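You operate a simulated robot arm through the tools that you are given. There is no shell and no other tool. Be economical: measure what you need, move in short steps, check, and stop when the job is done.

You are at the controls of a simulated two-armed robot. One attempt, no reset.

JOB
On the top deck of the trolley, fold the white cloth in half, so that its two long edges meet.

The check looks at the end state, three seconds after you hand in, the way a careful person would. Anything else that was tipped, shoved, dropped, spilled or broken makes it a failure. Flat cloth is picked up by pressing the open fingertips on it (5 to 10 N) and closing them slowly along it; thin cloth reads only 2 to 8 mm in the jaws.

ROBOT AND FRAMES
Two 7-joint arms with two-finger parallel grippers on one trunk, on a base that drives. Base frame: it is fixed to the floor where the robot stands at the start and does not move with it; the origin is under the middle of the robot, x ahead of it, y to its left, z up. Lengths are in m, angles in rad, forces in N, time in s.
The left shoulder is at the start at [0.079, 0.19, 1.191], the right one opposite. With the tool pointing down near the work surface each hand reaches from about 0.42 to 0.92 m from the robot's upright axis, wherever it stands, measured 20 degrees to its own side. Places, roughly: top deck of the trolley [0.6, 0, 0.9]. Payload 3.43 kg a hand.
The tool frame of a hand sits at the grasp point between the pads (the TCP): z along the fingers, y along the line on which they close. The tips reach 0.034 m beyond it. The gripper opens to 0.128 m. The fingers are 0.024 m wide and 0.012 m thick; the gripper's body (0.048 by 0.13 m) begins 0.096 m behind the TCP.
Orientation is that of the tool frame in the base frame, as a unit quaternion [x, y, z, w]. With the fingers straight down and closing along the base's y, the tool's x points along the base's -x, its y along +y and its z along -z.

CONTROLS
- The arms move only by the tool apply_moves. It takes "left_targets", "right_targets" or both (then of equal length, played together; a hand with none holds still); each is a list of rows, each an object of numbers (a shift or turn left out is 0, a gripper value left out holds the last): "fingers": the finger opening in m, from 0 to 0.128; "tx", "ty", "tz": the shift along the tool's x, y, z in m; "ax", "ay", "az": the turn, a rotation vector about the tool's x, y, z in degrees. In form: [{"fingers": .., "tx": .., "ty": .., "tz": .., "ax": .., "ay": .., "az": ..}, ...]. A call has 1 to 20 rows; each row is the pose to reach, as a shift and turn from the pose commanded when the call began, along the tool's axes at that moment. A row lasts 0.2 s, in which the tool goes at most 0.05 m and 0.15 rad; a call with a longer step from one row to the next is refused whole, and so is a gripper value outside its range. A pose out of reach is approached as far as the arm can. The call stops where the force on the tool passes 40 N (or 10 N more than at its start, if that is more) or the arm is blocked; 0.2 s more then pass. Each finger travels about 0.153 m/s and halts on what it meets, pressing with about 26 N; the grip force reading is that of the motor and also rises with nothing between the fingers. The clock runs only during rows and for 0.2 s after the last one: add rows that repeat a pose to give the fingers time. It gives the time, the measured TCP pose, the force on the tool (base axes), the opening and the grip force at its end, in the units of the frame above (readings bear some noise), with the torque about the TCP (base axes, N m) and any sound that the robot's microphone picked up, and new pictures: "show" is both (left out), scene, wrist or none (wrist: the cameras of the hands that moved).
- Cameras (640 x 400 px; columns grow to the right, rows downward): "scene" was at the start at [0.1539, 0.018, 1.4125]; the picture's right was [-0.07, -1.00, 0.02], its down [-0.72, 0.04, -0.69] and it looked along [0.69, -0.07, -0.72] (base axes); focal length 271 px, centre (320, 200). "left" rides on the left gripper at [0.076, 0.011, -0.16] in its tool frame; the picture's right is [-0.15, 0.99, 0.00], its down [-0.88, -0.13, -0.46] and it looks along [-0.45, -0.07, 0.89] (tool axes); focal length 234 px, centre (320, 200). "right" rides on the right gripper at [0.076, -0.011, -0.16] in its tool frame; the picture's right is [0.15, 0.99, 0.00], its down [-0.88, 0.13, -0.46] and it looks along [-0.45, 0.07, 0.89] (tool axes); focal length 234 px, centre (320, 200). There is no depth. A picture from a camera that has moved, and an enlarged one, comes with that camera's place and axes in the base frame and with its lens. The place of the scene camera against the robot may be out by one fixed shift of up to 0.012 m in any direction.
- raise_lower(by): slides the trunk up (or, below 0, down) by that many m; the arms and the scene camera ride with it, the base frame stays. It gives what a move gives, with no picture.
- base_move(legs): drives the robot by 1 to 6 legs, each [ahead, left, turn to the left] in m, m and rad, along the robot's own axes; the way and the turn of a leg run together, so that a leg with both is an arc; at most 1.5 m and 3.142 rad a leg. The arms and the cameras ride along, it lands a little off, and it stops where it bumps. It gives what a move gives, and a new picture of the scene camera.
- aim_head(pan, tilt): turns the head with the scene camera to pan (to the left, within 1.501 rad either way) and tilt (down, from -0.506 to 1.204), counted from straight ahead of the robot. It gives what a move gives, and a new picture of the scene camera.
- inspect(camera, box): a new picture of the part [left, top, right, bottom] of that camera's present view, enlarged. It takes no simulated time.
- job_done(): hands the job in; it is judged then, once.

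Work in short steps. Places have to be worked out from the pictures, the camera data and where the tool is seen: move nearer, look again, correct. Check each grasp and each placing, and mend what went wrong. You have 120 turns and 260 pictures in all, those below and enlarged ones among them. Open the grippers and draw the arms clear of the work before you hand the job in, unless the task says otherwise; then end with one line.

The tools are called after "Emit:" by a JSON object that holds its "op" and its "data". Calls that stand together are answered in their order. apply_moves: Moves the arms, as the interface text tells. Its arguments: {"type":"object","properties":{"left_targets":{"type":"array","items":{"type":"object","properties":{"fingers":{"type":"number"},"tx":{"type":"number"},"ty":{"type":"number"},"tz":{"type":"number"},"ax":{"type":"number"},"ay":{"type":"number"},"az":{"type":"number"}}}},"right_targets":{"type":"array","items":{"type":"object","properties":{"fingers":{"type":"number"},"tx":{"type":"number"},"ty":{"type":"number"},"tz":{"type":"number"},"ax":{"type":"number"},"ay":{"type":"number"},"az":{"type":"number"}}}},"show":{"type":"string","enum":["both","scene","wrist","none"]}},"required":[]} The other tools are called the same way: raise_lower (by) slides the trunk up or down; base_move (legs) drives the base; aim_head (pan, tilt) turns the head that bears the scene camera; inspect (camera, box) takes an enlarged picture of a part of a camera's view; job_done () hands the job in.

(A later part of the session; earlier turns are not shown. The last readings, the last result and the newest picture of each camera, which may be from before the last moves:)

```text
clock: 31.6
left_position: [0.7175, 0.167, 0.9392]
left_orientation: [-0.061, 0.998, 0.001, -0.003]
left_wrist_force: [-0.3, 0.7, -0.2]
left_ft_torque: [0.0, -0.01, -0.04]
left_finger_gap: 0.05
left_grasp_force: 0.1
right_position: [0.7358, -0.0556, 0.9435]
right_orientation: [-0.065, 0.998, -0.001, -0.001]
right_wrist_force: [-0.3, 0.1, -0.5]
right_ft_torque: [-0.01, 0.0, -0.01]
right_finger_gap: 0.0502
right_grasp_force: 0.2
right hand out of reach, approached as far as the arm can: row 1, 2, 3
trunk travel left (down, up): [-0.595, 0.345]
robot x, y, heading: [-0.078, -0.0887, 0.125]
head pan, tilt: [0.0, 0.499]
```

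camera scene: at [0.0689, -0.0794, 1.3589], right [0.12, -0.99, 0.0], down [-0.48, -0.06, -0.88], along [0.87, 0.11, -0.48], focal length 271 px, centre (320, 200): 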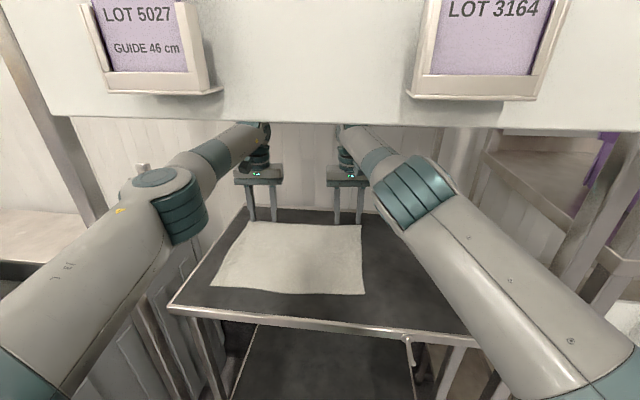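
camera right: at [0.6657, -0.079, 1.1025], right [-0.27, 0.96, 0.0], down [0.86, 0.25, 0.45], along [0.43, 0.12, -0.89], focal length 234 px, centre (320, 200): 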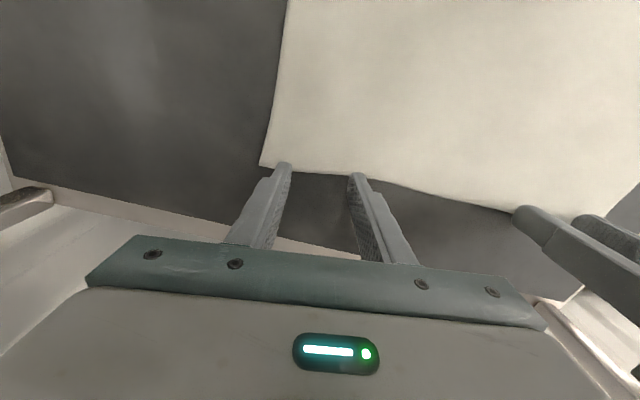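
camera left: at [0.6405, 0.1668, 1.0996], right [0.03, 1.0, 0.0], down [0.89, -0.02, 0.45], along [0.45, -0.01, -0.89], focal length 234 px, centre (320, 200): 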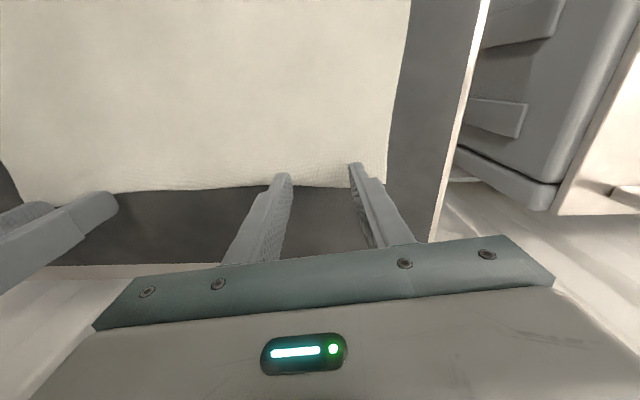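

Still slightly beyond reach, so I'll continue winding back in small steps.

Emit:
{"op": "apply_moves", "data": {"right_targets": [{"tx": 0.01}, {"tx": 0.018}, {"tx": 0.018}], "show": "wrist"}}

```text
clock: 32.4
left_position: [0.7164, 0.1665, 0.9392]
left_orientation: [-0.06, 0.998, 0.001, -0.002]
left_wrist_force: [-0.2, 0.1, 0.7]
left_ft_torque: [-0.02, 0.03, 0.01]
left_finger_gap: 0.05
left_grasp_force: 0.1
right_position: [0.7364, -0.0538, 0.943]
right_orientation: [-0.066, 0.998, 0.0, -0.002]
right_wrist_force: [0.5, -0.5, -0.7]
right_ft_torque: [0.0, -0.02, 0.0]
right_finger_gap: 0.0501
right_grasp_force: 0.1
right hand out of reach, approached as far as the arm can: row 1, 2, 3
trunk travel left (down, up): [-0.595, 0.345]
robot x, y, heading: [-0.0803, -0.0904, 0.124]
head pan, tilt: [0.0, 0.499]
camera right: at [0.6641, -0.075, 1.1045], right [-0.27, 0.96, 0.0], down [0.86, 0.25, 0.45], along [0.43, 0.12, -0.89], focal length 234 px, centre (320, 200)
```

right: 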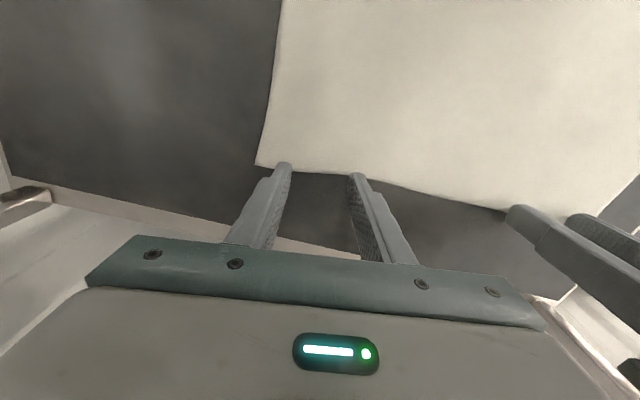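

The arm may be stuck in a near-singular solution, so I'll try a larger shift back plus outward.

Emit:
{"op": "apply_moves", "data": {"right_targets": [{"tx": 0.02, "ty": -0.015, "tz": -0.01}, {"tx": 0.035, "ty": -0.025, "tz": -0.01}, {"tx": 0.035, "ty": -0.025, "tz": -0.01}], "show": "scene"}}

```text
clock: 33.2
left_position: [0.7176, 0.1664, 0.939]
left_orientation: [-0.061, 0.998, 0.001, -0.001]
left_wrist_force: [-0.8, 0.2, 0.1]
left_ft_torque: [-0.02, -0.04, -0.06]
left_finger_gap: 0.0499
left_grasp_force: 0.0
right_position: [0.7399, -0.0648, 0.9547]
right_orientation: [-0.065, 0.998, -0.001, -0.002]
right_wrist_force: [-0.1, -0.3, -0.5]
right_ft_torque: [-0.02, 0.07, -0.03]
right_finger_gap: 0.0503
right_grasp_force: 0.0
right hand out of reach, approached as far as the arm can: row 1, 2, 3
trunk travel left (down, up): [-0.595, 0.345]
robot x, y, heading: [-0.079, -0.0926, 0.119]
head pan, tilt: [0.0, 0.499]
camera scene: at [0.0692, -0.0792, 1.3589], right [0.12, -0.99, 0.0], down [-0.48, -0.06, -0.88], along [0.87, 0.11, -0.48], focal length 271 px, centre (320, 200)
```

scene: 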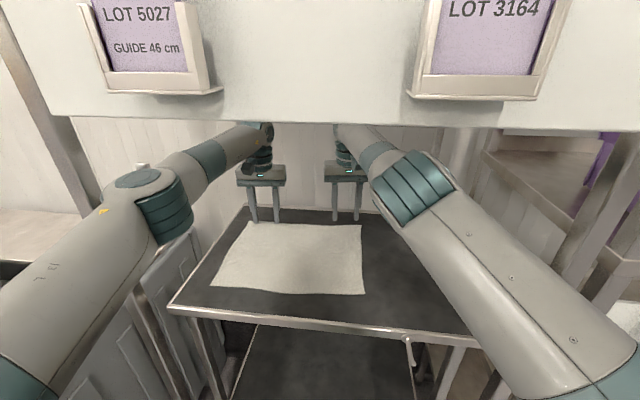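

Z and y respond but x is still beyond reach, so there is a larger command offset. I'll keep going back stepwise.

Emit:
{"op": "apply_moves", "data": {"right_targets": [{"tx": 0.02}, {"tx": 0.03}, {"tx": 0.03}], "show": "none"}}

```text
clock: 34.0
left_position: [0.7172, 0.1668, 0.9385]
left_orientation: [-0.06, 0.998, 0.001, -0.002]
left_wrist_force: [0.1, 0.2, -0.3]
left_ft_torque: [0.02, -0.03, -0.01]
left_finger_gap: 0.0499
left_grasp_force: 0.0
right_position: [0.7378, -0.0628, 0.9559]
right_orientation: [-0.065, 0.998, 0.0, -0.002]
right_wrist_force: [0.3, 0.1, -0.5]
right_ft_torque: [0.0, 0.01, -0.03]
right_finger_gap: 0.0498
right_grasp_force: 0.1
right hand out of reach, approached as far as the arm can: row 1, 2, 3
trunk travel left (down, up): [-0.595, 0.345]
robot x, y, heading: [-0.0782, -0.0956, 0.121]
head pan, tilt: [0.0, 0.499]
```

I suspect the right arm's solver is stuck at full stretch, so the command may now be well behind the hand. To avoid a jump, I'll restore most of the command forward and raise it a bit before testing.

Emit:
{"op": "apply_moves", "data": {"right_targets": [{"tx": -0.035}, {"tx": -0.07, "tz": -0.01}, {"tx": -0.1, "tz": -0.02}, {"tx": -0.1, "tz": -0.02}], "show": "none"}}

Emit:
{"op": "apply_moves", "data": {"right_targets": [{"ty": -0.02}, {"ty": -0.04}, {"ty": -0.06}, {"ty": -0.06}], "show": "none"}}

```text
clock: 35.0
left_position: [0.7161, 0.1671, 0.9393]
left_orientation: [-0.061, 0.998, 0.0, -0.002]
left_wrist_force: [0.6, -1.0, 0.5]
left_ft_torque: [0.03, -0.02, 0.0]
left_finger_gap: 0.0499
left_grasp_force: 0.1
right_position: [0.7424, -0.0731, 0.9603]
right_orientation: [-0.065, 0.998, 0.0, -0.001]
right_wrist_force: [0.2, 0.9, 1.0]
right_ft_torque: [0.03, 0.0, -0.05]
right_finger_gap: 0.05
right_grasp_force: 0.0
right hand out of reach, approached as far as the arm can: row 1, 2, 3, 4
trunk travel left (down, up): [-0.595, 0.345]
robot x, y, heading: [-0.0809, -0.0904, 0.121]
head pan, tilt: [0.0, 0.499]
```

```text
clock: 36.0
left_position: [0.7178, 0.1671, 0.939]
left_orientation: [-0.059, 0.998, -0.001, -0.001]
left_wrist_force: [0.2, 0.3, -0.4]
left_ft_torque: [-0.04, 0.02, 0.03]
left_finger_gap: 0.0498
left_grasp_force: 0.1
right_position: [0.7521, -0.1301, 0.9611]
right_orientation: [-0.065, 0.998, 0.0, -0.001]
right_wrist_force: [-1.0, 0.2, -0.5]
right_ft_torque: [-0.02, -0.03, 0.01]
right_finger_gap: 0.0499
right_grasp_force: 0.1
trunk travel left (down, up): [-0.595, 0.345]
robot x, y, heading: [-0.0731, -0.0895, 0.126]
head pan, tilt: [0.0, 0.499]
```

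The right arm is responsive again at (0.752,-0.130). I'll retract it in x here first, then move laterally.

Emit:
{"op": "apply_moves", "data": {"right_targets": [{"tx": 0.015}, {"tx": 0.025}, {"tx": 0.025}], "show": "none"}}

```text
clock: 36.8
left_position: [0.7181, 0.1669, 0.9391]
left_orientation: [-0.061, 0.998, -0.001, -0.002]
left_wrist_force: [-0.7, 0.9, -0.1]
left_ft_torque: [-0.02, -0.02, 0.02]
left_finger_gap: 0.0502
left_grasp_force: 0.2
right_position: [0.7284, -0.1349, 0.9607]
right_orientation: [-0.066, 0.998, -0.001, -0.002]
right_wrist_force: [0.3, -1.0, 0.3]
right_ft_torque: [-0.02, 0.05, -0.01]
right_finger_gap: 0.0501
right_grasp_force: 0.0
trunk travel left (down, up): [-0.595, 0.345]
robot x, y, heading: [-0.0746, -0.0867, 0.123]
head pan, tilt: [0.0, 0.499]
```

That worked. Now I'll move the right laterally to (0.73,-0.066) and down to hover height.

Emit:
{"op": "apply_moves", "data": {"right_targets": [{"tx": -0.002, "ty": 0.02}, {"tx": -0.005, "ty": 0.045}, {"tx": -0.009, "ty": 0.07, "tz": 0.01}, {"tx": -0.009, "ty": 0.07, "tz": 0.02}, {"tx": -0.009, "ty": 0.07, "tz": 0.02}]}}

```text
clock: 38.0
left_position: [0.7155, 0.1665, 0.9392]
left_orientation: [-0.06, 0.998, -0.001, -0.003]
left_wrist_force: [0.7, -0.3, 0.2]
left_ft_torque: [0.0, 0.0, 0.0]
left_finger_gap: 0.0499
left_grasp_force: 0.0
right_position: [0.7279, -0.0624, 0.9423]
right_orientation: [-0.066, 0.998, 0.0, -0.001]
right_wrist_force: [-0.1, 0.9, -0.5]
right_ft_torque: [-0.03, -0.03, -0.01]
right_finger_gap: 0.0497
right_grasp_force: 0.1
trunk travel left (down, up): [-0.595, 0.345]
robot x, y, heading: [-0.0783, -0.0868, 0.12]
head pan, tilt: [0.0, 0.499]
camera scene: at [0.0689, -0.0789, 1.3589], right [0.12, -0.99, 0.0], down [-0.48, -0.06, -0.88], along [0.87, 0.11, -0.48], focal length 271 px, centre (320, 200)
camera right: at [0.6549, -0.0837, 1.1034], right [-0.28, 0.96, 0.0], down [0.86, 0.25, 0.45], along [0.44, 0.12, -0.89], focal length 234 px, centre (320, 200)
```

scene: 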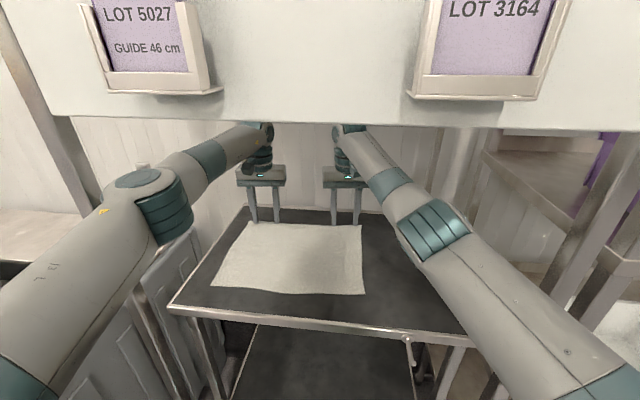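
right: 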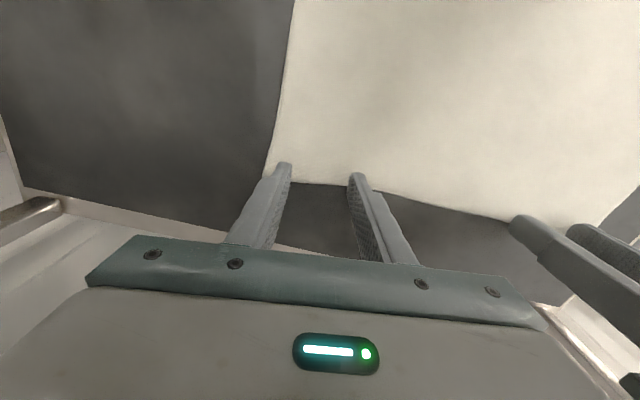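

Both hands are well placed: ~1.2–1.5 cm inside the edge and inside the corners. Now pressing down in small steps to feel the contact.

Emit:
{"op": "apply_moves", "data": {"left_targets": [{"tz": 0.003}, {"tz": 0.006}, {"tz": 0.006}], "right_targets": [{"tz": 0.004}, {"tz": 0.009}, {"tz": 0.009}], "show": "none"}}

```text
clock: 38.8
left_position: [0.717, 0.1672, 0.9349]
left_orientation: [-0.06, 0.998, 0.001, 0.0]
left_wrist_force: [5.2, 0.3, 10.8]
left_ft_torque: [0.04, -0.19, 0.01]
left_finger_gap: 0.0502
left_grasp_force: 0.0
right_position: [0.7282, -0.0643, 0.9365]
right_orientation: [-0.066, 0.998, 0.001, 0.001]
right_wrist_force: [9.0, 0.0, 12.6]
right_ft_torque: [-0.01, -0.23, 0.03]
right_finger_gap: 0.0504
right_grasp_force: 0.0
trunk travel left (down, up): [-0.595, 0.345]
robot x, y, heading: [-0.0752, -0.0916, 0.12]
head pan, tilt: [0.0, 0.499]
```

Contact is at z≈0.901 with 11–13 N. I'll ease off slightly and close both grippers slowly along the cloth.

Emit:
{"op": "apply_moves", "data": {"left_targets": [{"fingers": 0.05, "tz": -0.001}, {"fingers": 0.046, "tz": -0.001}, {"fingers": 0.042, "tz": -0.001}, {"fingers": 0.038, "tz": -0.001}, {"fingers": 0.034, "tz": -0.001}, {"fingers": 0.03, "tz": -0.001}, {"fingers": 0.026, "tz": -0.001}, {"fingers": 0.022, "tz": -0.001}, {"fingers": 0.018, "tz": -0.001}, {"fingers": 0.014, "tz": -0.001}, {"fingers": 0.01, "tz": -0.001}, {"fingers": 0.006, "tz": -0.001}, {"fingers": 0.002, "tz": -0.001}, {"fingers": 0.0, "tz": -0.001}, {"fingers": 0.0, "tz": -0.001}], "right_targets": [{"fingers": 0.05, "tz": -0.0015}, {"fingers": 0.046, "tz": -0.0015}, {"fingers": 0.042, "tz": -0.0015}, {"fingers": 0.038, "tz": -0.0015}, {"fingers": 0.034, "tz": -0.0015}, {"fingers": 0.03, "tz": -0.0015}, {"fingers": 0.026, "tz": -0.0015}, {"fingers": 0.022, "tz": -0.0015}, {"fingers": 0.018, "tz": -0.0015}, {"fingers": 0.014, "tz": -0.0015}, {"fingers": 0.01, "tz": -0.0015}, {"fingers": 0.006, "tz": -0.0015}, {"fingers": 0.002, "tz": -0.0015}, {"fingers": 0.0, "tz": -0.0015}, {"fingers": 0.0, "tz": -0.0015}]}}

```text
clock: 42.0
left_position: [0.717, 0.1665, 0.9344]
left_orientation: [-0.06, 0.998, 0.001, -0.001]
left_wrist_force: [-0.3, 0.2, 7.3]
left_ft_torque: [0.03, -0.01, 0.0]
left_finger_gap: 0.0001
left_grasp_force: 26.4
right_position: [0.7279, -0.064, 0.9356]
right_orientation: [-0.065, 0.998, 0.0, 0.0]
right_wrist_force: [0.3, 0.2, 4.7]
right_ft_torque: [-0.04, 0.04, 0.02]
right_finger_gap: 0.0003
right_grasp_force: 25.8
trunk travel left (down, up): [-0.595, 0.345]
robot x, y, heading: [-0.0811, -0.0913, 0.119]
head pan, tilt: [0.0, 0.499]
camera scene: at [0.0675, -0.0797, 1.3591], right [0.12, -0.99, 0.0], down [-0.47, -0.06, -0.88], along [0.87, 0.11, -0.48], focal length 271 px, centre (320, 200)
camera right: at [0.654, -0.0845, 1.0967], right [-0.27, 0.96, 0.0], down [0.86, 0.24, 0.45], along [0.44, 0.12, -0.89], focal length 234 px, centre (320, 200)
camera left: at [0.6395, 0.168, 1.0961], right [0.03, 1.0, 0.0], down [0.89, -0.02, 0.45], along [0.45, -0.01, -0.89], focal length 234 px, centre (320, 200)
```

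scene: 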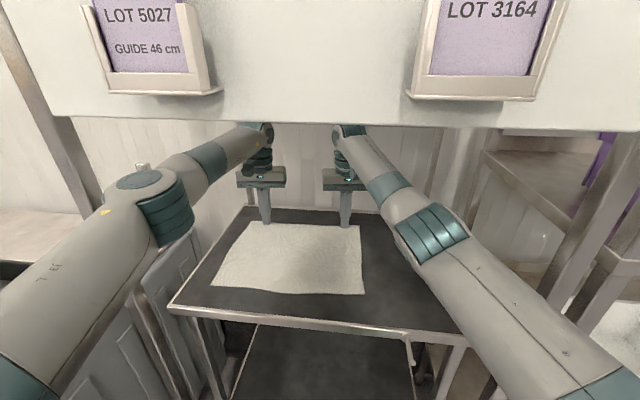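
right: 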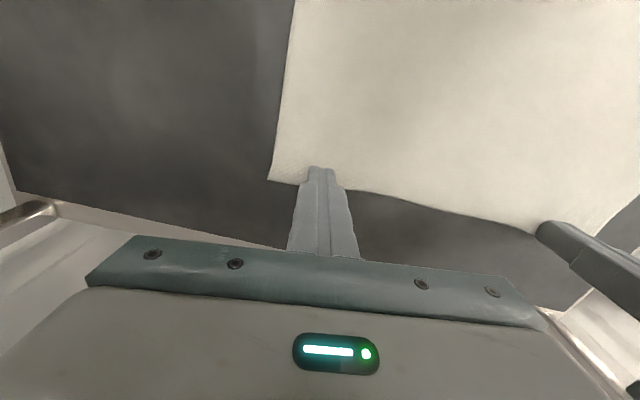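
left: 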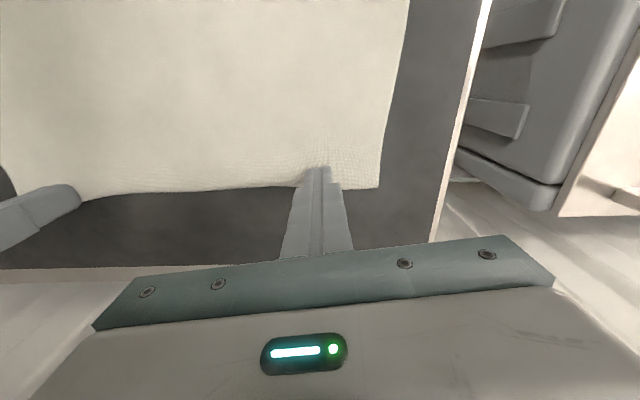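

Both closed on nothing; the tips slid over the cloth. I'll lift slightly, reopen, press to ~10 N and close more slowly.

Emit:
{"op": "apply_moves", "data": {"left_targets": [{"fingers": 0.0, "tz": -0.006}, {"fingers": 0.04, "tz": -0.006}, {"fingers": 0.04, "tz": -0.006}, {"fingers": 0.04, "tz": -0.002}, {"fingers": 0.04, "tz": 0.001}, {"fingers": 0.04, "tz": 0.001}], "right_targets": [{"fingers": 0.0, "tz": -0.006}, {"fingers": 0.04, "tz": -0.006}, {"fingers": 0.04, "tz": -0.006}, {"fingers": 0.04, "tz": -0.002}, {"fingers": 0.04, "tz": 0.0015}, {"fingers": 0.04, "tz": 0.0015}], "show": "none"}}

```text
clock: 43.4
left_position: [0.7177, 0.1675, 0.9348]
left_orientation: [-0.06, 0.998, 0.0, -0.001]
left_wrist_force: [5.6, 1.4, 9.7]
left_ft_torque: [0.05, -0.17, -0.03]
left_finger_gap: 0.0399
left_grasp_force: 0.1
right_position: [0.727, -0.064, 0.9362]
right_orientation: [-0.067, 0.998, 0.0, 0.001]
right_wrist_force: [5.7, 1.0, 14.9]
right_ft_torque: [0.07, -0.13, 0.04]
right_finger_gap: 0.04
right_grasp_force: 0.0
trunk travel left (down, up): [-0.595, 0.345]
robot x, y, heading: [-0.0787, -0.0933, 0.118]
head pan, tilt: [0.0, 0.499]
```

Pressing at ~10 N left and 15 N right. I'll ease the right a touch and close at 2.5 mm per row.

Emit:
{"op": "apply_moves", "data": {"left_targets": [{"fingers": 0.0375}, {"fingers": 0.035}, {"fingers": 0.0325}, {"fingers": 0.03}, {"fingers": 0.0275}, {"fingers": 0.025}, {"fingers": 0.0225}, {"fingers": 0.02}, {"fingers": 0.0175}, {"fingers": 0.015}, {"fingers": 0.0125}, {"fingers": 0.01}], "right_targets": [{"fingers": 0.0375, "tz": -0.001}, {"fingers": 0.035, "tz": -0.001}, {"fingers": 0.0325, "tz": -0.001}, {"fingers": 0.03, "tz": -0.001}, {"fingers": 0.0275, "tz": -0.001}, {"fingers": 0.025, "tz": -0.001}, {"fingers": 0.0225, "tz": -0.001}, {"fingers": 0.02, "tz": -0.001}, {"fingers": 0.0175, "tz": -0.001}, {"fingers": 0.015, "tz": -0.001}, {"fingers": 0.0125, "tz": -0.001}, {"fingers": 0.01, "tz": -0.001}], "show": "wrist"}}

```text
clock: 46.0
left_position: [0.7162, 0.1672, 0.9353]
left_orientation: [-0.06, 0.998, 0.001, -0.001]
left_wrist_force: [-1.1, 0.5, 12.5]
left_ft_torque: [-0.06, 0.01, -0.05]
left_finger_gap: 0.0058
left_grasp_force: 0.0
right_position: [0.7248, -0.0649, 0.9353]
right_orientation: [-0.066, 0.998, 0.0, 0.0]
right_wrist_force: [0.3, -0.2, 8.2]
right_ft_torque: [-0.04, -0.01, -0.03]
right_finger_gap: 0.0083
right_grasp_force: 0.1
trunk travel left (down, up): [-0.595, 0.345]
robot x, y, heading: [-0.0748, -0.0892, 0.123]
head pan, tilt: [0.0, 0.499]
camera right: at [0.6523, -0.0853, 1.0965], right [-0.27, 0.96, 0.0], down [0.86, 0.24, 0.46], along [0.44, 0.13, -0.89], focal length 234 px, centre (320, 200)
camera left: at [0.6388, 0.1676, 1.096], right [0.03, 1.0, 0.0], down [0.89, -0.02, 0.45], along [0.45, -0.01, -0.89], focal length 234 px, centre (320, 200)
```

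right: 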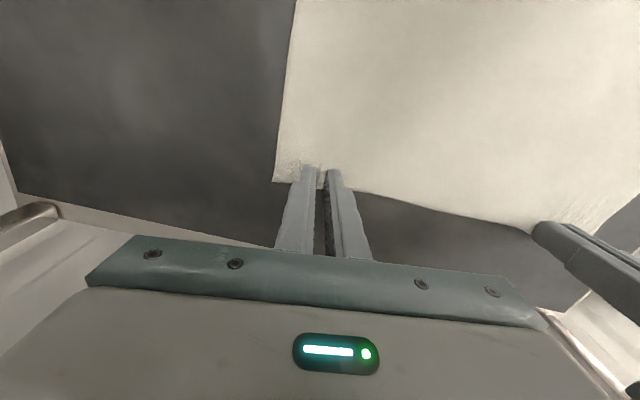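
left: 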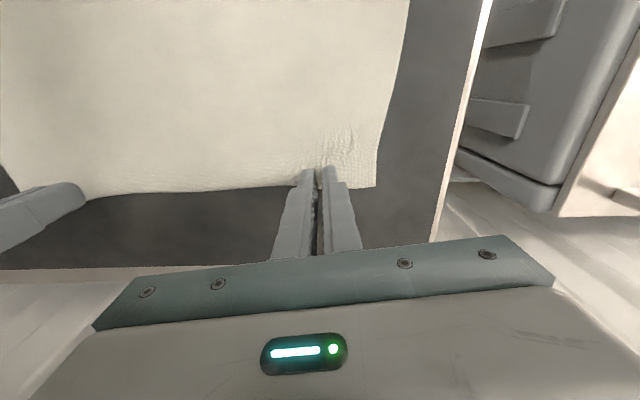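

Wrinkles are forming on both sides. I'll finish closing.

Emit:
{"op": "apply_moves", "data": {"left_targets": [{"fingers": 0.008}, {"fingers": 0.006}, {"fingers": 0.004}, {"fingers": 0.002}, {"fingers": 0.0}, {"fingers": 0.0}], "right_targets": [{"fingers": 0.008}, {"fingers": 0.006}, {"fingers": 0.004}, {"fingers": 0.002}, {"fingers": 0.0}, {"fingers": 0.0}], "show": "none"}}

Emit:
{"op": "inspect", "data": {"camera": "left", "box": [220, 100, 420, 225]}}

Emit:
{"op": "inspect", "data": {"camera": "right", "box": [220, 100, 420, 225]}}

```text
clock: 47.4
left_position: [0.7167, 0.1668, 0.935]
left_orientation: [-0.06, 0.998, 0.001, -0.001]
left_wrist_force: [-1.4, -0.2, 12.6]
left_ft_torque: [-0.02, -0.01, 0.03]
left_finger_gap: 0.0
left_grasp_force: 25.7
right_position: [0.7253, -0.0645, 0.9347]
right_orientation: [-0.066, 0.998, 0.0, 0.0]
right_wrist_force: [-0.6, -0.2, 6.3]
right_ft_torque: [0.0, 0.02, -0.04]
right_finger_gap: 0.0
right_grasp_force: 26.3
trunk travel left (down, up): [-0.595, 0.345]
robot x, y, heading: [-0.0751, -0.0905, 0.123]
head pan, tilt: [0.0, 0.499]
```

```text
3.20 times, centred on (320, 162) of left
camera zoom: at [0.6389, 0.1677, 1.096], right [0.03, 1.0, 0.0], down [0.89, -0.02, 0.45], along [0.45, -0.01, -0.89], focal length 749 px, centre (320, 320)
```

zoom: 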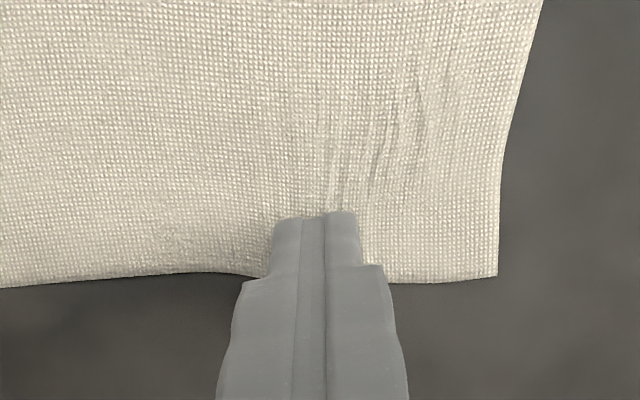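

```text
3.20 times, centred on (320, 162) of right
camera zoom: at [0.6524, -0.0853, 1.0965], right [-0.27, 0.96, 0.0], down [0.86, 0.24, 0.46], along [0.44, 0.13, -0.89], focal length 749 px, centre (320, 320)
```

zoom: 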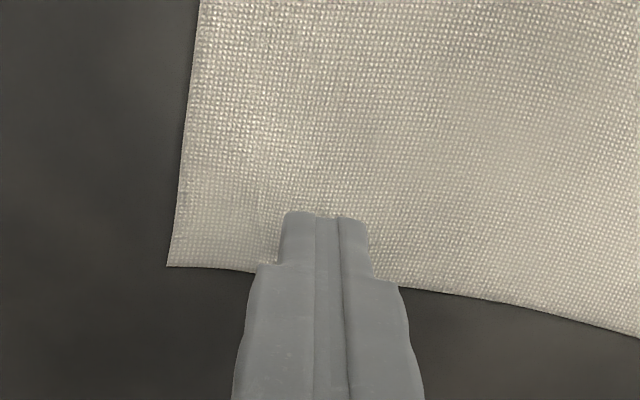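

Still nothing: the left gathered some cloth at ~12 N while the right slid at ~6 N. I'll retry with a wider opening and ~13–15 N total, again closing slowly.

Emit:
{"op": "apply_moves", "data": {"left_targets": [{"fingers": 0.0, "tz": -0.006}, {"fingers": 0.06, "tz": -0.006}, {"fingers": 0.06, "tz": -0.006}, {"fingers": 0.06, "tz": -0.002}, {"fingers": 0.06, "tz": 0.001}, {"fingers": 0.06, "tz": 0.001}], "right_targets": [{"fingers": 0.0, "tz": -0.006}, {"fingers": 0.06, "tz": -0.006}, {"fingers": 0.06, "tz": -0.006}, {"fingers": 0.06, "tz": -0.001}, {"fingers": 0.06, "tz": 0.0025}, {"fingers": 0.06, "tz": 0.0025}], "show": "none"}}

Emit:
{"op": "apply_moves", "data": {"left_targets": [{"fingers": 0.057}, {"fingers": 0.054}, {"fingers": 0.051}, {"fingers": 0.048}, {"fingers": 0.045}, {"fingers": 0.042}, {"fingers": 0.039}, {"fingers": 0.036}, {"fingers": 0.033}, {"fingers": 0.03}, {"fingers": 0.027}, {"fingers": 0.024}, {"fingers": 0.021}, {"fingers": 0.018}, {"fingers": 0.015}], "right_targets": [{"fingers": 0.057}, {"fingers": 0.054}, {"fingers": 0.051}, {"fingers": 0.048}, {"fingers": 0.045}, {"fingers": 0.042}, {"fingers": 0.039}, {"fingers": 0.036}, {"fingers": 0.033}, {"fingers": 0.03}, {"fingers": 0.027}, {"fingers": 0.024}, {"fingers": 0.021}, {"fingers": 0.018}, {"fingers": 0.015}], "show": "none"}}

Emit:
{"op": "inspect", "data": {"camera": "left", "box": [220, 100, 420, 225]}}

Emit:
{"op": "inspect", "data": {"camera": "right", "box": [220, 100, 420, 225]}}

```text
clock: 48.8
left_position: [0.7182, 0.1669, 0.9362]
left_orientation: [-0.06, 0.998, 0.001, 0.001]
left_wrist_force: [9.7, 0.9, 14.3]
left_ft_torque: [0.03, -0.23, -0.03]
left_finger_gap: 0.0601
left_grasp_force: 0.1
right_position: [0.727, -0.0632, 0.9368]
right_orientation: [-0.065, 0.998, 0.001, 0.001]
right_wrist_force: [6.9, -0.4, 19.6]
right_ft_torque: [-0.06, -0.14, 0.0]
right_finger_gap: 0.0598
right_grasp_force: 0.2
trunk travel left (down, up): [-0.595, 0.345]
robot x, y, heading: [-0.0772, -0.0894, 0.121]
head pan, tilt: [0.0, 0.499]
```

```text
clock: 52.0
left_position: [0.7154, 0.1658, 0.9356]
left_orientation: [-0.059, 0.998, 0.0, 0.0]
left_wrist_force: [1.6, -14.9, 9.8]
left_ft_torque: [-0.54, 0.0, 0.15]
left_finger_gap: 0.0165
left_grasp_force: 10.7
right_position: [0.7252, -0.064, 0.9354]
right_orientation: [-0.066, 0.998, 0.001, 0.001]
right_wrist_force: [-1.9, 17.9, 25.4]
right_ft_torque: [0.98, 0.26, -0.04]
right_finger_gap: 0.0163
right_grasp_force: 10.6
trunk travel left (down, up): [-0.595, 0.345]
robot x, y, heading: [-0.0766, -0.0922, 0.121]
head pan, tilt: [0.0, 0.499]
```

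```text
3.20 times, centred on (320, 162) of left
camera zoom: at [0.6371, 0.167, 1.096], right [0.03, 1.0, 0.0], down [0.89, -0.02, 0.46], along [0.46, -0.01, -0.89], focal length 749 px, centre (320, 320)
```

zoom: 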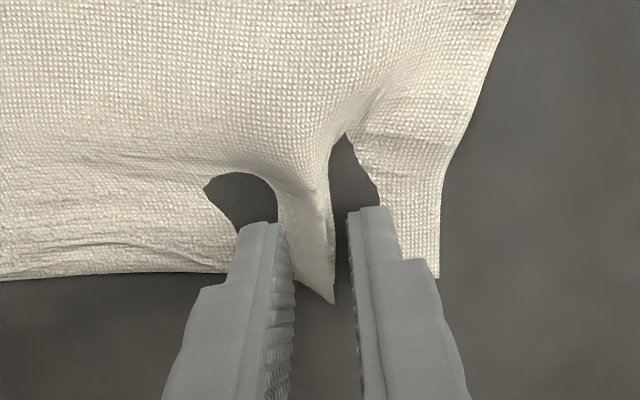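

```text
3.20 times, centred on (320, 162) of right
camera zoom: at [0.6506, -0.085, 1.0965], right [-0.28, 0.96, 0.0], down [0.85, 0.24, 0.46], along [0.44, 0.13, -0.89], focal length 749 px, centre (320, 320)
```

zoom: 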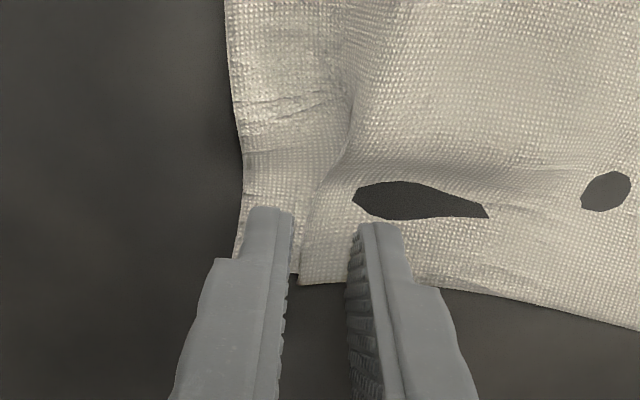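

A clear ridge is standing between the fingers on both hands. I'll finish closing on it.

Emit:
{"op": "apply_moves", "data": {"left_targets": [{"fingers": 0.012}, {"fingers": 0.009}, {"fingers": 0.006}, {"fingers": 0.003}, {"fingers": 0.0}, {"fingers": 0.0}], "right_targets": [{"fingers": 0.012}, {"fingers": 0.009, "tz": -0.001}, {"fingers": 0.006, "tz": -0.001}, {"fingers": 0.003, "tz": -0.001}, {"fingers": 0.0, "tz": -0.001}, {"fingers": 0.0, "tz": -0.001}], "show": "none"}}

Emit:
{"op": "inspect", "data": {"camera": "left", "box": [160, 60, 480, 260]}}

Emit:
{"op": "inspect", "data": {"camera": "right", "box": [160, 60, 480, 260]}}

```text
clock: 53.4
left_position: [0.7158, 0.1626, 0.9351]
left_orientation: [-0.059, 0.998, 0.0, 0.0]
left_wrist_force: [0.3, -20.8, 6.4]
left_ft_torque: [-0.73, -0.01, 0.13]
left_finger_gap: 0.0026
left_grasp_force: 26.1
right_position: [0.7254, -0.067, 0.9363]
right_orientation: [-0.066, 0.998, 0.001, 0.002]
right_wrist_force: [-0.3, 2.9, 27.0]
right_ft_torque: [0.22, 0.05, -0.06]
right_finger_gap: 0.0002
right_grasp_force: 25.8
trunk travel left (down, up): [-0.595, 0.345]
robot x, y, heading: [-0.0785, -0.0937, 0.123]
head pan, tilt: [0.0, 0.499]
```

```text
2.00 times, centred on (320, 160) of left
camera zoom: at [0.6377, 0.1646, 1.0961], right [0.03, 1.0, 0.0], down [0.89, -0.03, 0.46], along [0.46, -0.01, -0.89], focal length 468 px, centre (320, 280)
```

zoom: 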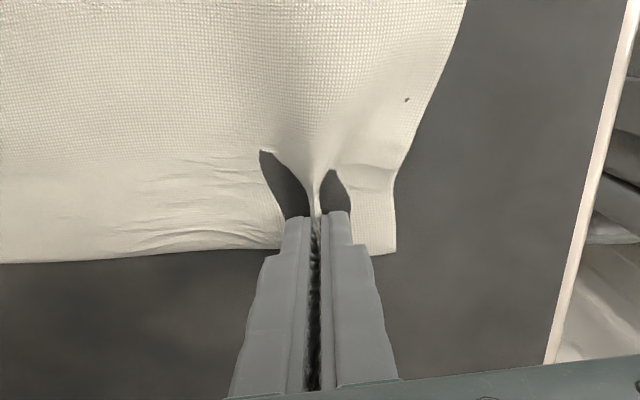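

```text
2.00 times, centred on (320, 160) of right
camera zoom: at [0.6516, -0.0868, 1.097], right [-0.27, 0.96, 0.0], down [0.85, 0.24, 0.46], along [0.44, 0.13, -0.89], focal length 468 px, centre (320, 280)
```

zoom: 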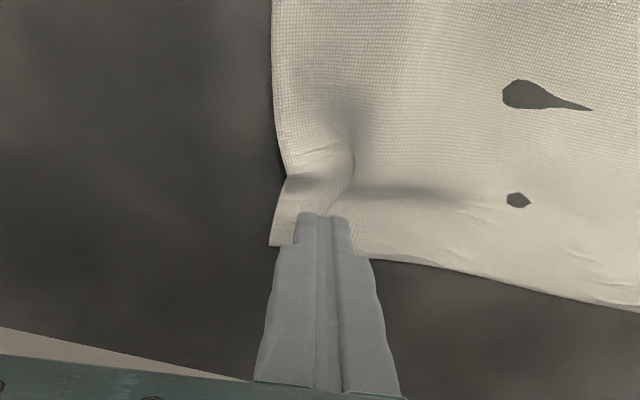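

The left has the cloth (2.6 mm, 26 N); the right lost it. I'll redo the right only: lift, open and press again.

Emit:
{"op": "apply_moves", "data": {"right_targets": [{"fingers": 0.0, "tz": -0.008}, {"fingers": 0.03, "tz": -0.01}, {"fingers": 0.06, "tz": -0.01}, {"fingers": 0.06, "tz": -0.01}, {"fingers": 0.06, "tz": -0.006}, {"fingers": 0.06, "tz": -0.004}, {"fingers": 0.06, "tz": -0.004}], "show": "wrist"}}

```text
clock: 55.0
left_position: [0.717, 0.1677, 0.9354]
left_orientation: [-0.061, 0.998, 0.002, 0.002]
left_wrist_force: [4.1, 3.3, 27.1]
left_ft_torque: [0.11, -0.02, 0.02]
left_finger_gap: 0.0024
left_grasp_force: 25.5
right_position: [0.726, -0.0643, 0.9389]
right_orientation: [-0.066, 0.998, 0.0, -0.001]
right_wrist_force: [1.0, 0.1, -0.2]
right_ft_torque: [0.0, 0.01, 0.01]
right_finger_gap: 0.0602
right_grasp_force: 0.0
trunk travel left (down, up): [-0.595, 0.345]
robot x, y, heading: [-0.0762, -0.0914, 0.125]
head pan, tilt: [0.0, 0.499]
camera right: at [0.6526, -0.0844, 1.0997], right [-0.28, 0.96, 0.0], down [0.86, 0.24, 0.46], along [0.44, 0.13, -0.89], focal length 234 px, centre (320, 200)
```

right: 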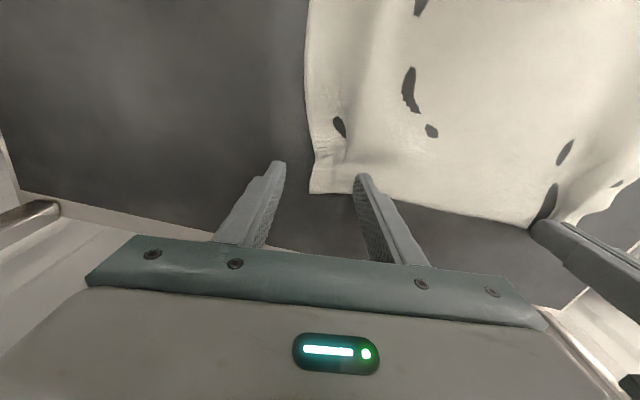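

The cloth's right corner has been dragged to y≈-0.065. I'll move the right hand ~4 cm inward and grip there; I can pull the edge taut once it's held.

Emit:
{"op": "apply_moves", "data": {"right_targets": [{"fingers": 0.055, "tz": -0.012}, {"tx": -0.003, "ty": 0.02, "tz": -0.012}, {"tx": -0.005, "ty": 0.038, "tz": -0.012}, {"tx": -0.005, "ty": 0.038, "tz": 0.0}, {"tx": -0.005, "ty": 0.038, "tz": 0.0}], "show": "wrist"}}

```text
clock: 56.2
left_position: [0.7176, 0.1679, 0.9356]
left_orientation: [-0.06, 0.998, 0.001, 0.0]
left_wrist_force: [4.4, 9.5, 27.6]
left_ft_torque: [0.32, -0.03, 0.0]
left_finger_gap: 0.0028
left_grasp_force: 26.6
right_position: [0.7266, -0.0269, 0.939]
right_orientation: [-0.066, 0.998, 0.0, 0.0]
right_wrist_force: [0.8, 0.4, 0.2]
right_ft_torque: [0.0, -0.03, -0.03]
right_finger_gap: 0.055
right_grasp_force: 0.1
trunk travel left (down, up): [-0.595, 0.345]
robot x, y, heading: [-0.0784, -0.0928, 0.127]
head pan, tilt: [0.0, 0.499]
camera right: at [0.6528, -0.046, 1.0989], right [-0.28, 0.96, 0.0], down [0.86, 0.25, 0.46], along [0.44, 0.13, -0.89], focal length 234 px, centre (320, 200)
```

right: 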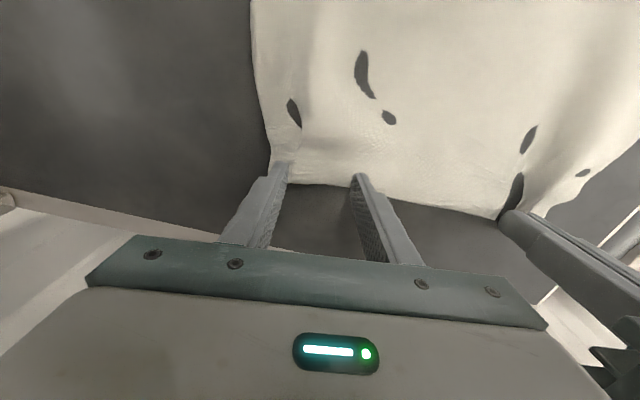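

Right is placed just inside the corner. I'll relieve the left's downward load slightly, press the right down, and close slowly.

Emit:
{"op": "apply_moves", "data": {"left_targets": [{"tz": -0.002}, {"tz": -0.004}, {"tz": -0.004}], "right_targets": [{"tz": 0.004}, {"tz": 0.0075}, {"tz": 0.0075}], "show": "none"}}

Emit:
{"op": "apply_moves", "data": {"right_targets": [{"fingers": 0.052}, {"fingers": 0.049}, {"fingers": 0.046}, {"fingers": 0.043}, {"fingers": 0.04}, {"fingers": 0.037}, {"fingers": 0.034}, {"fingers": 0.031}, {"fingers": 0.028}, {"fingers": 0.025}, {"fingers": 0.022}, {"fingers": 0.019}, {"fingers": 0.016}, {"fingers": 0.013}], "show": "none"}}

Emit:
{"op": "inspect", "data": {"camera": "right", "box": [160, 60, 480, 260]}}

```text
clock: 57.0
left_position: [0.7138, 0.1651, 0.9388]
left_orientation: [-0.06, 0.998, 0.0, -0.001]
left_wrist_force: [-0.6, -0.1, 0.0]
left_ft_torque: [0.06, 0.02, -0.03]
left_finger_gap: 0.0025
left_grasp_force: 26.1
right_position: [0.7266, -0.0252, 0.9364]
right_orientation: [-0.066, 0.998, 0.001, 0.004]
right_wrist_force: [2.0, 0.7, 39.7]
right_ft_torque: [-0.15, 0.2, -0.11]
right_finger_gap: 0.0549
right_grasp_force: 0.1
trunk travel left (down, up): [-0.595, 0.345]
robot x, y, heading: [-0.0792, -0.0942, 0.123]
head pan, tilt: [0.0, 0.499]
```

```text
clock: 60.0
left_position: [0.7145, 0.1654, 0.94]
left_orientation: [-0.06, 0.998, 0.001, 0.001]
left_wrist_force: [0.1, -4.0, 0.2]
left_ft_torque: [-0.14, -0.01, 0.05]
left_finger_gap: 0.0027
left_grasp_force: 25.9
right_position: [0.7249, -0.0271, 0.9352]
right_orientation: [-0.066, 0.998, 0.001, 0.002]
right_wrist_force: [1.4, -1.7, 42.1]
right_ft_torque: [-0.15, 0.23, -0.02]
right_finger_gap: 0.0123
right_grasp_force: 0.0
trunk travel left (down, up): [-0.595, 0.345]
robot x, y, heading: [-0.0799, -0.0921, 0.124]
head pan, tilt: [0.0, 0.499]
```

```text
2.00 times, centred on (320, 160) of right
camera zoom: at [0.651, -0.0472, 1.0957], right [-0.27, 0.96, 0.0], down [0.85, 0.24, 0.46], along [0.44, 0.13, -0.89], focal length 468 px, centre (320, 280)
```

zoom: 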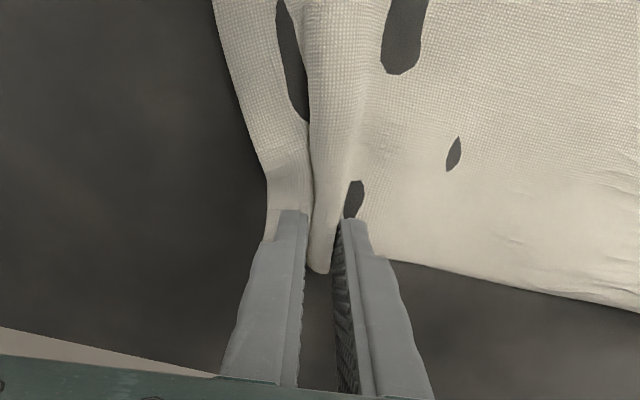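

A good ridge is between the right fingers. I'll finish closing while easing the high press force.

Emit:
{"op": "apply_moves", "data": {"right_targets": [{"fingers": 0.01, "tz": -0.001}, {"fingers": 0.007, "tz": -0.002}, {"fingers": 0.003, "tz": -0.003}, {"fingers": 0.0, "tz": -0.003}, {"fingers": 0.0, "tz": -0.003}, {"fingers": 0.0, "tz": -0.003}], "show": "wrist"}}

```text
clock: 61.4
left_position: [0.7145, 0.1669, 0.939]
left_orientation: [-0.06, 0.998, 0.001, 0.0]
left_wrist_force: [0.2, -4.5, -0.5]
left_ft_torque: [-0.17, 0.01, 0.04]
left_finger_gap: 0.0026
left_grasp_force: 26.1
right_position: [0.7247, -0.026, 0.9353]
right_orientation: [-0.066, 0.998, 0.0, 0.001]
right_wrist_force: [-1.2, 1.5, 30.1]
right_ft_torque: [0.02, 0.25, -0.09]
right_finger_gap: 0.0099
right_grasp_force: 26.1
trunk travel left (down, up): [-0.595, 0.345]
robot x, y, heading: [-0.0762, -0.0893, 0.123]
head pan, tilt: [0.0, 0.499]
camera right: at [0.6519, -0.0467, 1.0961], right [-0.28, 0.96, 0.0], down [0.85, 0.24, 0.46], along [0.44, 0.13, -0.89], focal length 234 px, centre (320, 200)
```

right: 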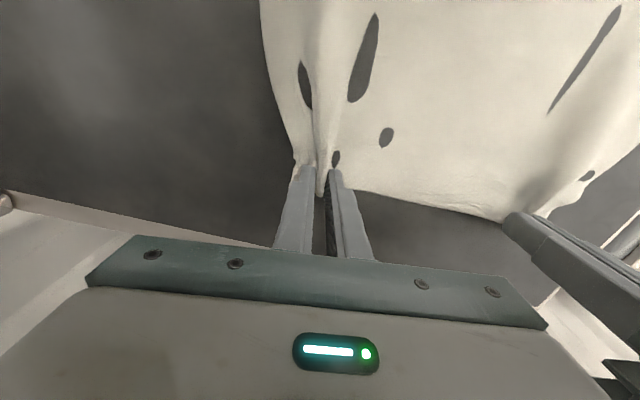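

Both hands hold the cloth (left 2.6 mm, right 9.9 mm at 26 N). I'll lift both 4 cm and look.

Emit:
{"op": "apply_moves", "data": {"left_targets": [{"tz": -0.01}, {"tz": -0.02}, {"tz": -0.03}, {"tz": -0.04}, {"tz": -0.04}], "right_targets": [{"tz": -0.01}, {"tz": -0.02}, {"tz": -0.03}, {"tz": -0.04}, {"tz": -0.04}]}}

```text
clock: 62.6
left_position: [0.7184, 0.1657, 0.9752]
left_orientation: [-0.06, 0.998, 0.0, -0.002]
left_wrist_force: [0.9, -13.9, 0.2]
left_ft_torque: [-0.46, -0.01, 0.16]
left_finger_gap: 0.0026
left_grasp_force: 25.9
right_position: [0.7245, -0.0266, 0.969]
right_orientation: [-0.066, 0.998, -0.001, -0.001]
right_wrist_force: [-0.7, 14.1, 0.7]
right_ft_torque: [0.48, 0.03, -0.09]
right_finger_gap: 0.0028
right_grasp_force: 26.0
right hand out of reach, approached as far as the arm can: row 3, 4, 5
trunk travel left (down, up): [-0.595, 0.345]
robot x, y, heading: [-0.0754, -0.0937, 0.122]
head pan, tilt: [0.0, 0.499]
camera scene: at [0.0696, -0.0792, 1.3588], right [0.12, -0.99, 0.0], down [-0.48, -0.06, -0.88], along [0.87, 0.11, -0.48], focal length 271 px, centre (320, 200)
camera right: at [0.652, -0.0476, 1.1311], right [-0.28, 0.96, 0.0], down [0.86, 0.25, 0.45], along [0.44, 0.13, -0.89], focal length 234 px, centre (320, 200)
camera left: at [0.6415, 0.1673, 1.1364], right [0.03, 1.0, 0.0], down [0.89, -0.02, 0.45], along [0.45, -0.01, -0.89], focal length 234 px, centre (320, 200)
```

scene: 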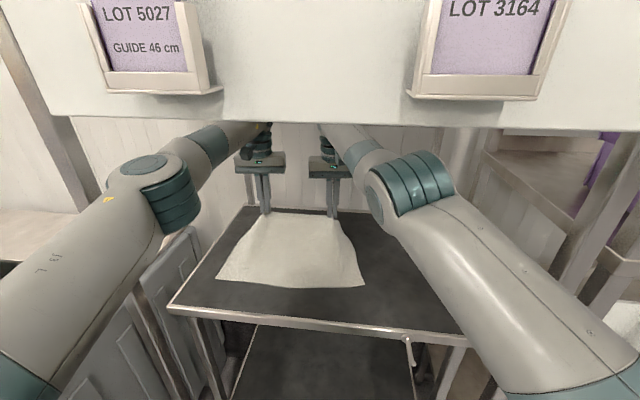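
right: 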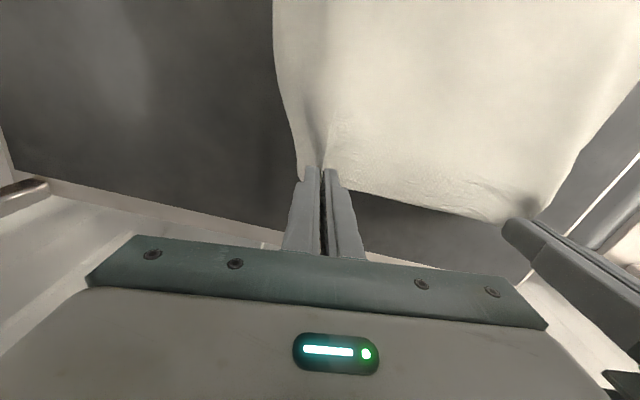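
left: 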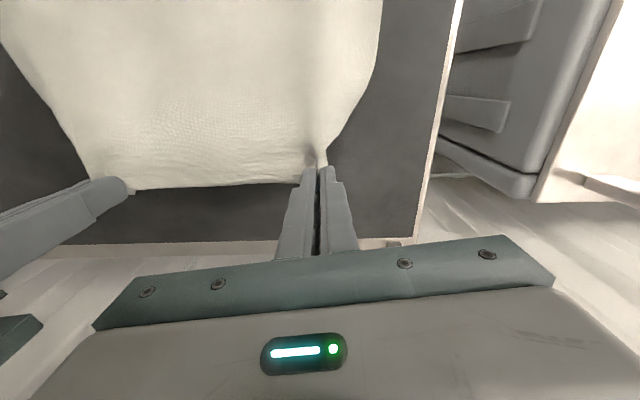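

Cloth is held and lifted, with the far edge taut between the hands. I'll relax the tension slightly and carry the edge back by driving the base straight back, 0.12 m first.

Emit:
{"op": "apply_moves", "data": {"left_targets": [{"ty": -0.004}, {"ty": -0.004}], "show": "none"}}

Emit:
{"op": "base_move", "data": {"legs": [[-0.12, 0.01, 0.0]]}}

```text
clock: 63.2
left_position: [0.7199, 0.1633, 0.9758]
left_orientation: [-0.061, 0.998, 0.002, -0.002]
left_wrist_force: [0.4, -8.7, 0.0]
left_ft_torque: [-0.31, 0.02, 0.13]
left_finger_gap: 0.0026
left_grasp_force: 26.4
right_position: [0.7241, -0.0272, 0.9704]
right_orientation: [-0.065, 0.998, -0.001, -0.002]
right_wrist_force: [-0.6, 9.5, -0.6]
right_ft_torque: [0.32, -0.01, -0.08]
right_finger_gap: 0.0026
right_grasp_force: 25.5
trunk travel left (down, up): [-0.595, 0.345]
robot x, y, heading: [-0.0782, -0.0898, 0.123]
head pan, tilt: [0.0, 0.499]
```

```text
clock: 64.5
left_position: [0.5988, 0.1587, 0.975]
left_orientation: [-0.062, 0.998, 0.0, -0.001]
left_wrist_force: [1.1, -7.1, -0.4]
left_ft_torque: [-0.24, -0.02, 0.06]
left_finger_gap: 0.0029
left_grasp_force: 25.5
right_position: [0.605, -0.0318, 0.9708]
right_orientation: [-0.066, 0.998, 0.0, -0.002]
right_wrist_force: [-0.2, 7.3, 1.1]
right_ft_torque: [0.28, 0.02, -0.08]
right_finger_gap: 0.0028
right_grasp_force: 26.1
trunk travel left (down, up): [-0.595, 0.345]
robot x, y, heading: [-0.1971, -0.0956, 0.121]
head pan, tilt: [0.0, 0.499]
camera scene: at [-0.0507, -0.0838, 1.3588], right [0.12, -0.99, 0.0], down [-0.48, -0.06, -0.88], along [0.87, 0.11, -0.48], focal length 271 px, centre (320, 200)
```

scene: 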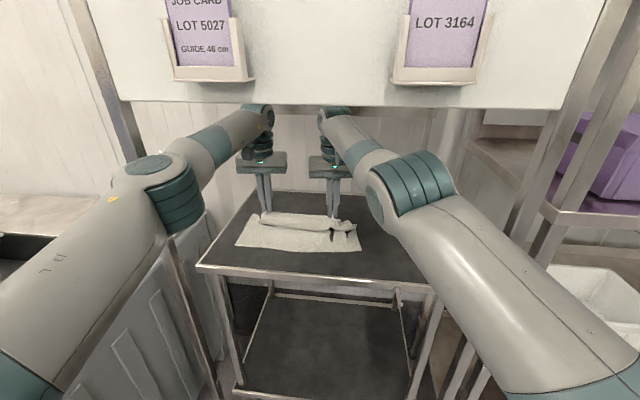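

The fold is forming. A closer look at it before carrying on.

Emit:
{"op": "inspect", "data": {"camera": "scene", "box": [200, 150, 400, 275]}}

Emit:
{"op": "inspect", "data": {"camera": "left", "box": [0, 0, 640, 400]}}

Emit:
{"op": "inspect", "data": {"camera": "right", "box": [0, 0, 640, 400]}}

```text
3.20 times, centred on (300, 212) of scene
camera zoom: at [-0.0507, -0.0838, 1.3588], right [0.12, -0.99, 0.0], down [-0.48, -0.06, -0.88], along [0.87, 0.11, -0.48], focal length 868 px, centre (384, 160)
```

zoom: 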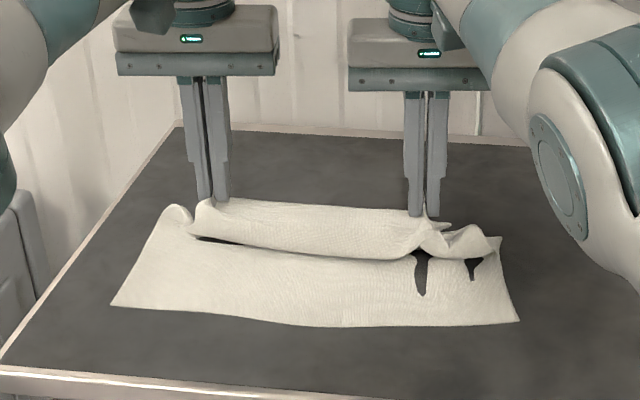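

```text
1.00 times, centred on (320, 200) of left (not enlarged: the box is as wide or as high as the picture)
camera zoom: at [0.5222, 0.1598, 1.136], right [0.03, 1.0, 0.0], down [0.89, -0.02, 0.45], along [0.45, -0.01, -0.89], focal length 234 px, centre (320, 200)
```

zoom: 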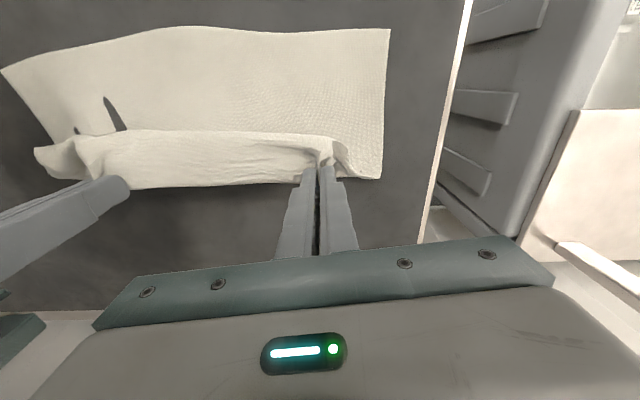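

```text
1.00 times, centred on (320, 200) of right (not enlarged: the box is as wide or as high as the picture)
camera zoom: at [0.532, -0.0523, 1.1311], right [-0.28, 0.96, 0.0], down [0.86, 0.25, 0.45], along [0.44, 0.13, -0.89], focal length 234 px, centre (320, 200)
```

zoom: 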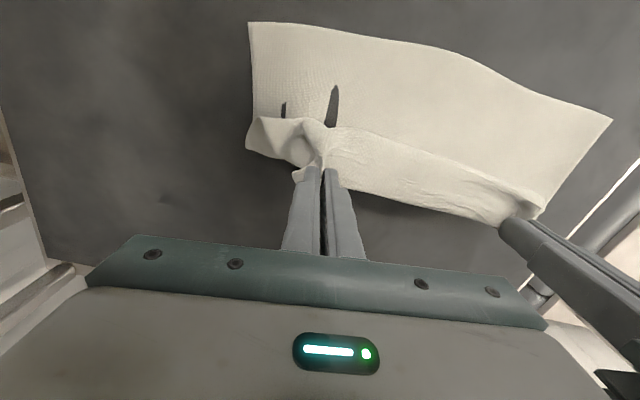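

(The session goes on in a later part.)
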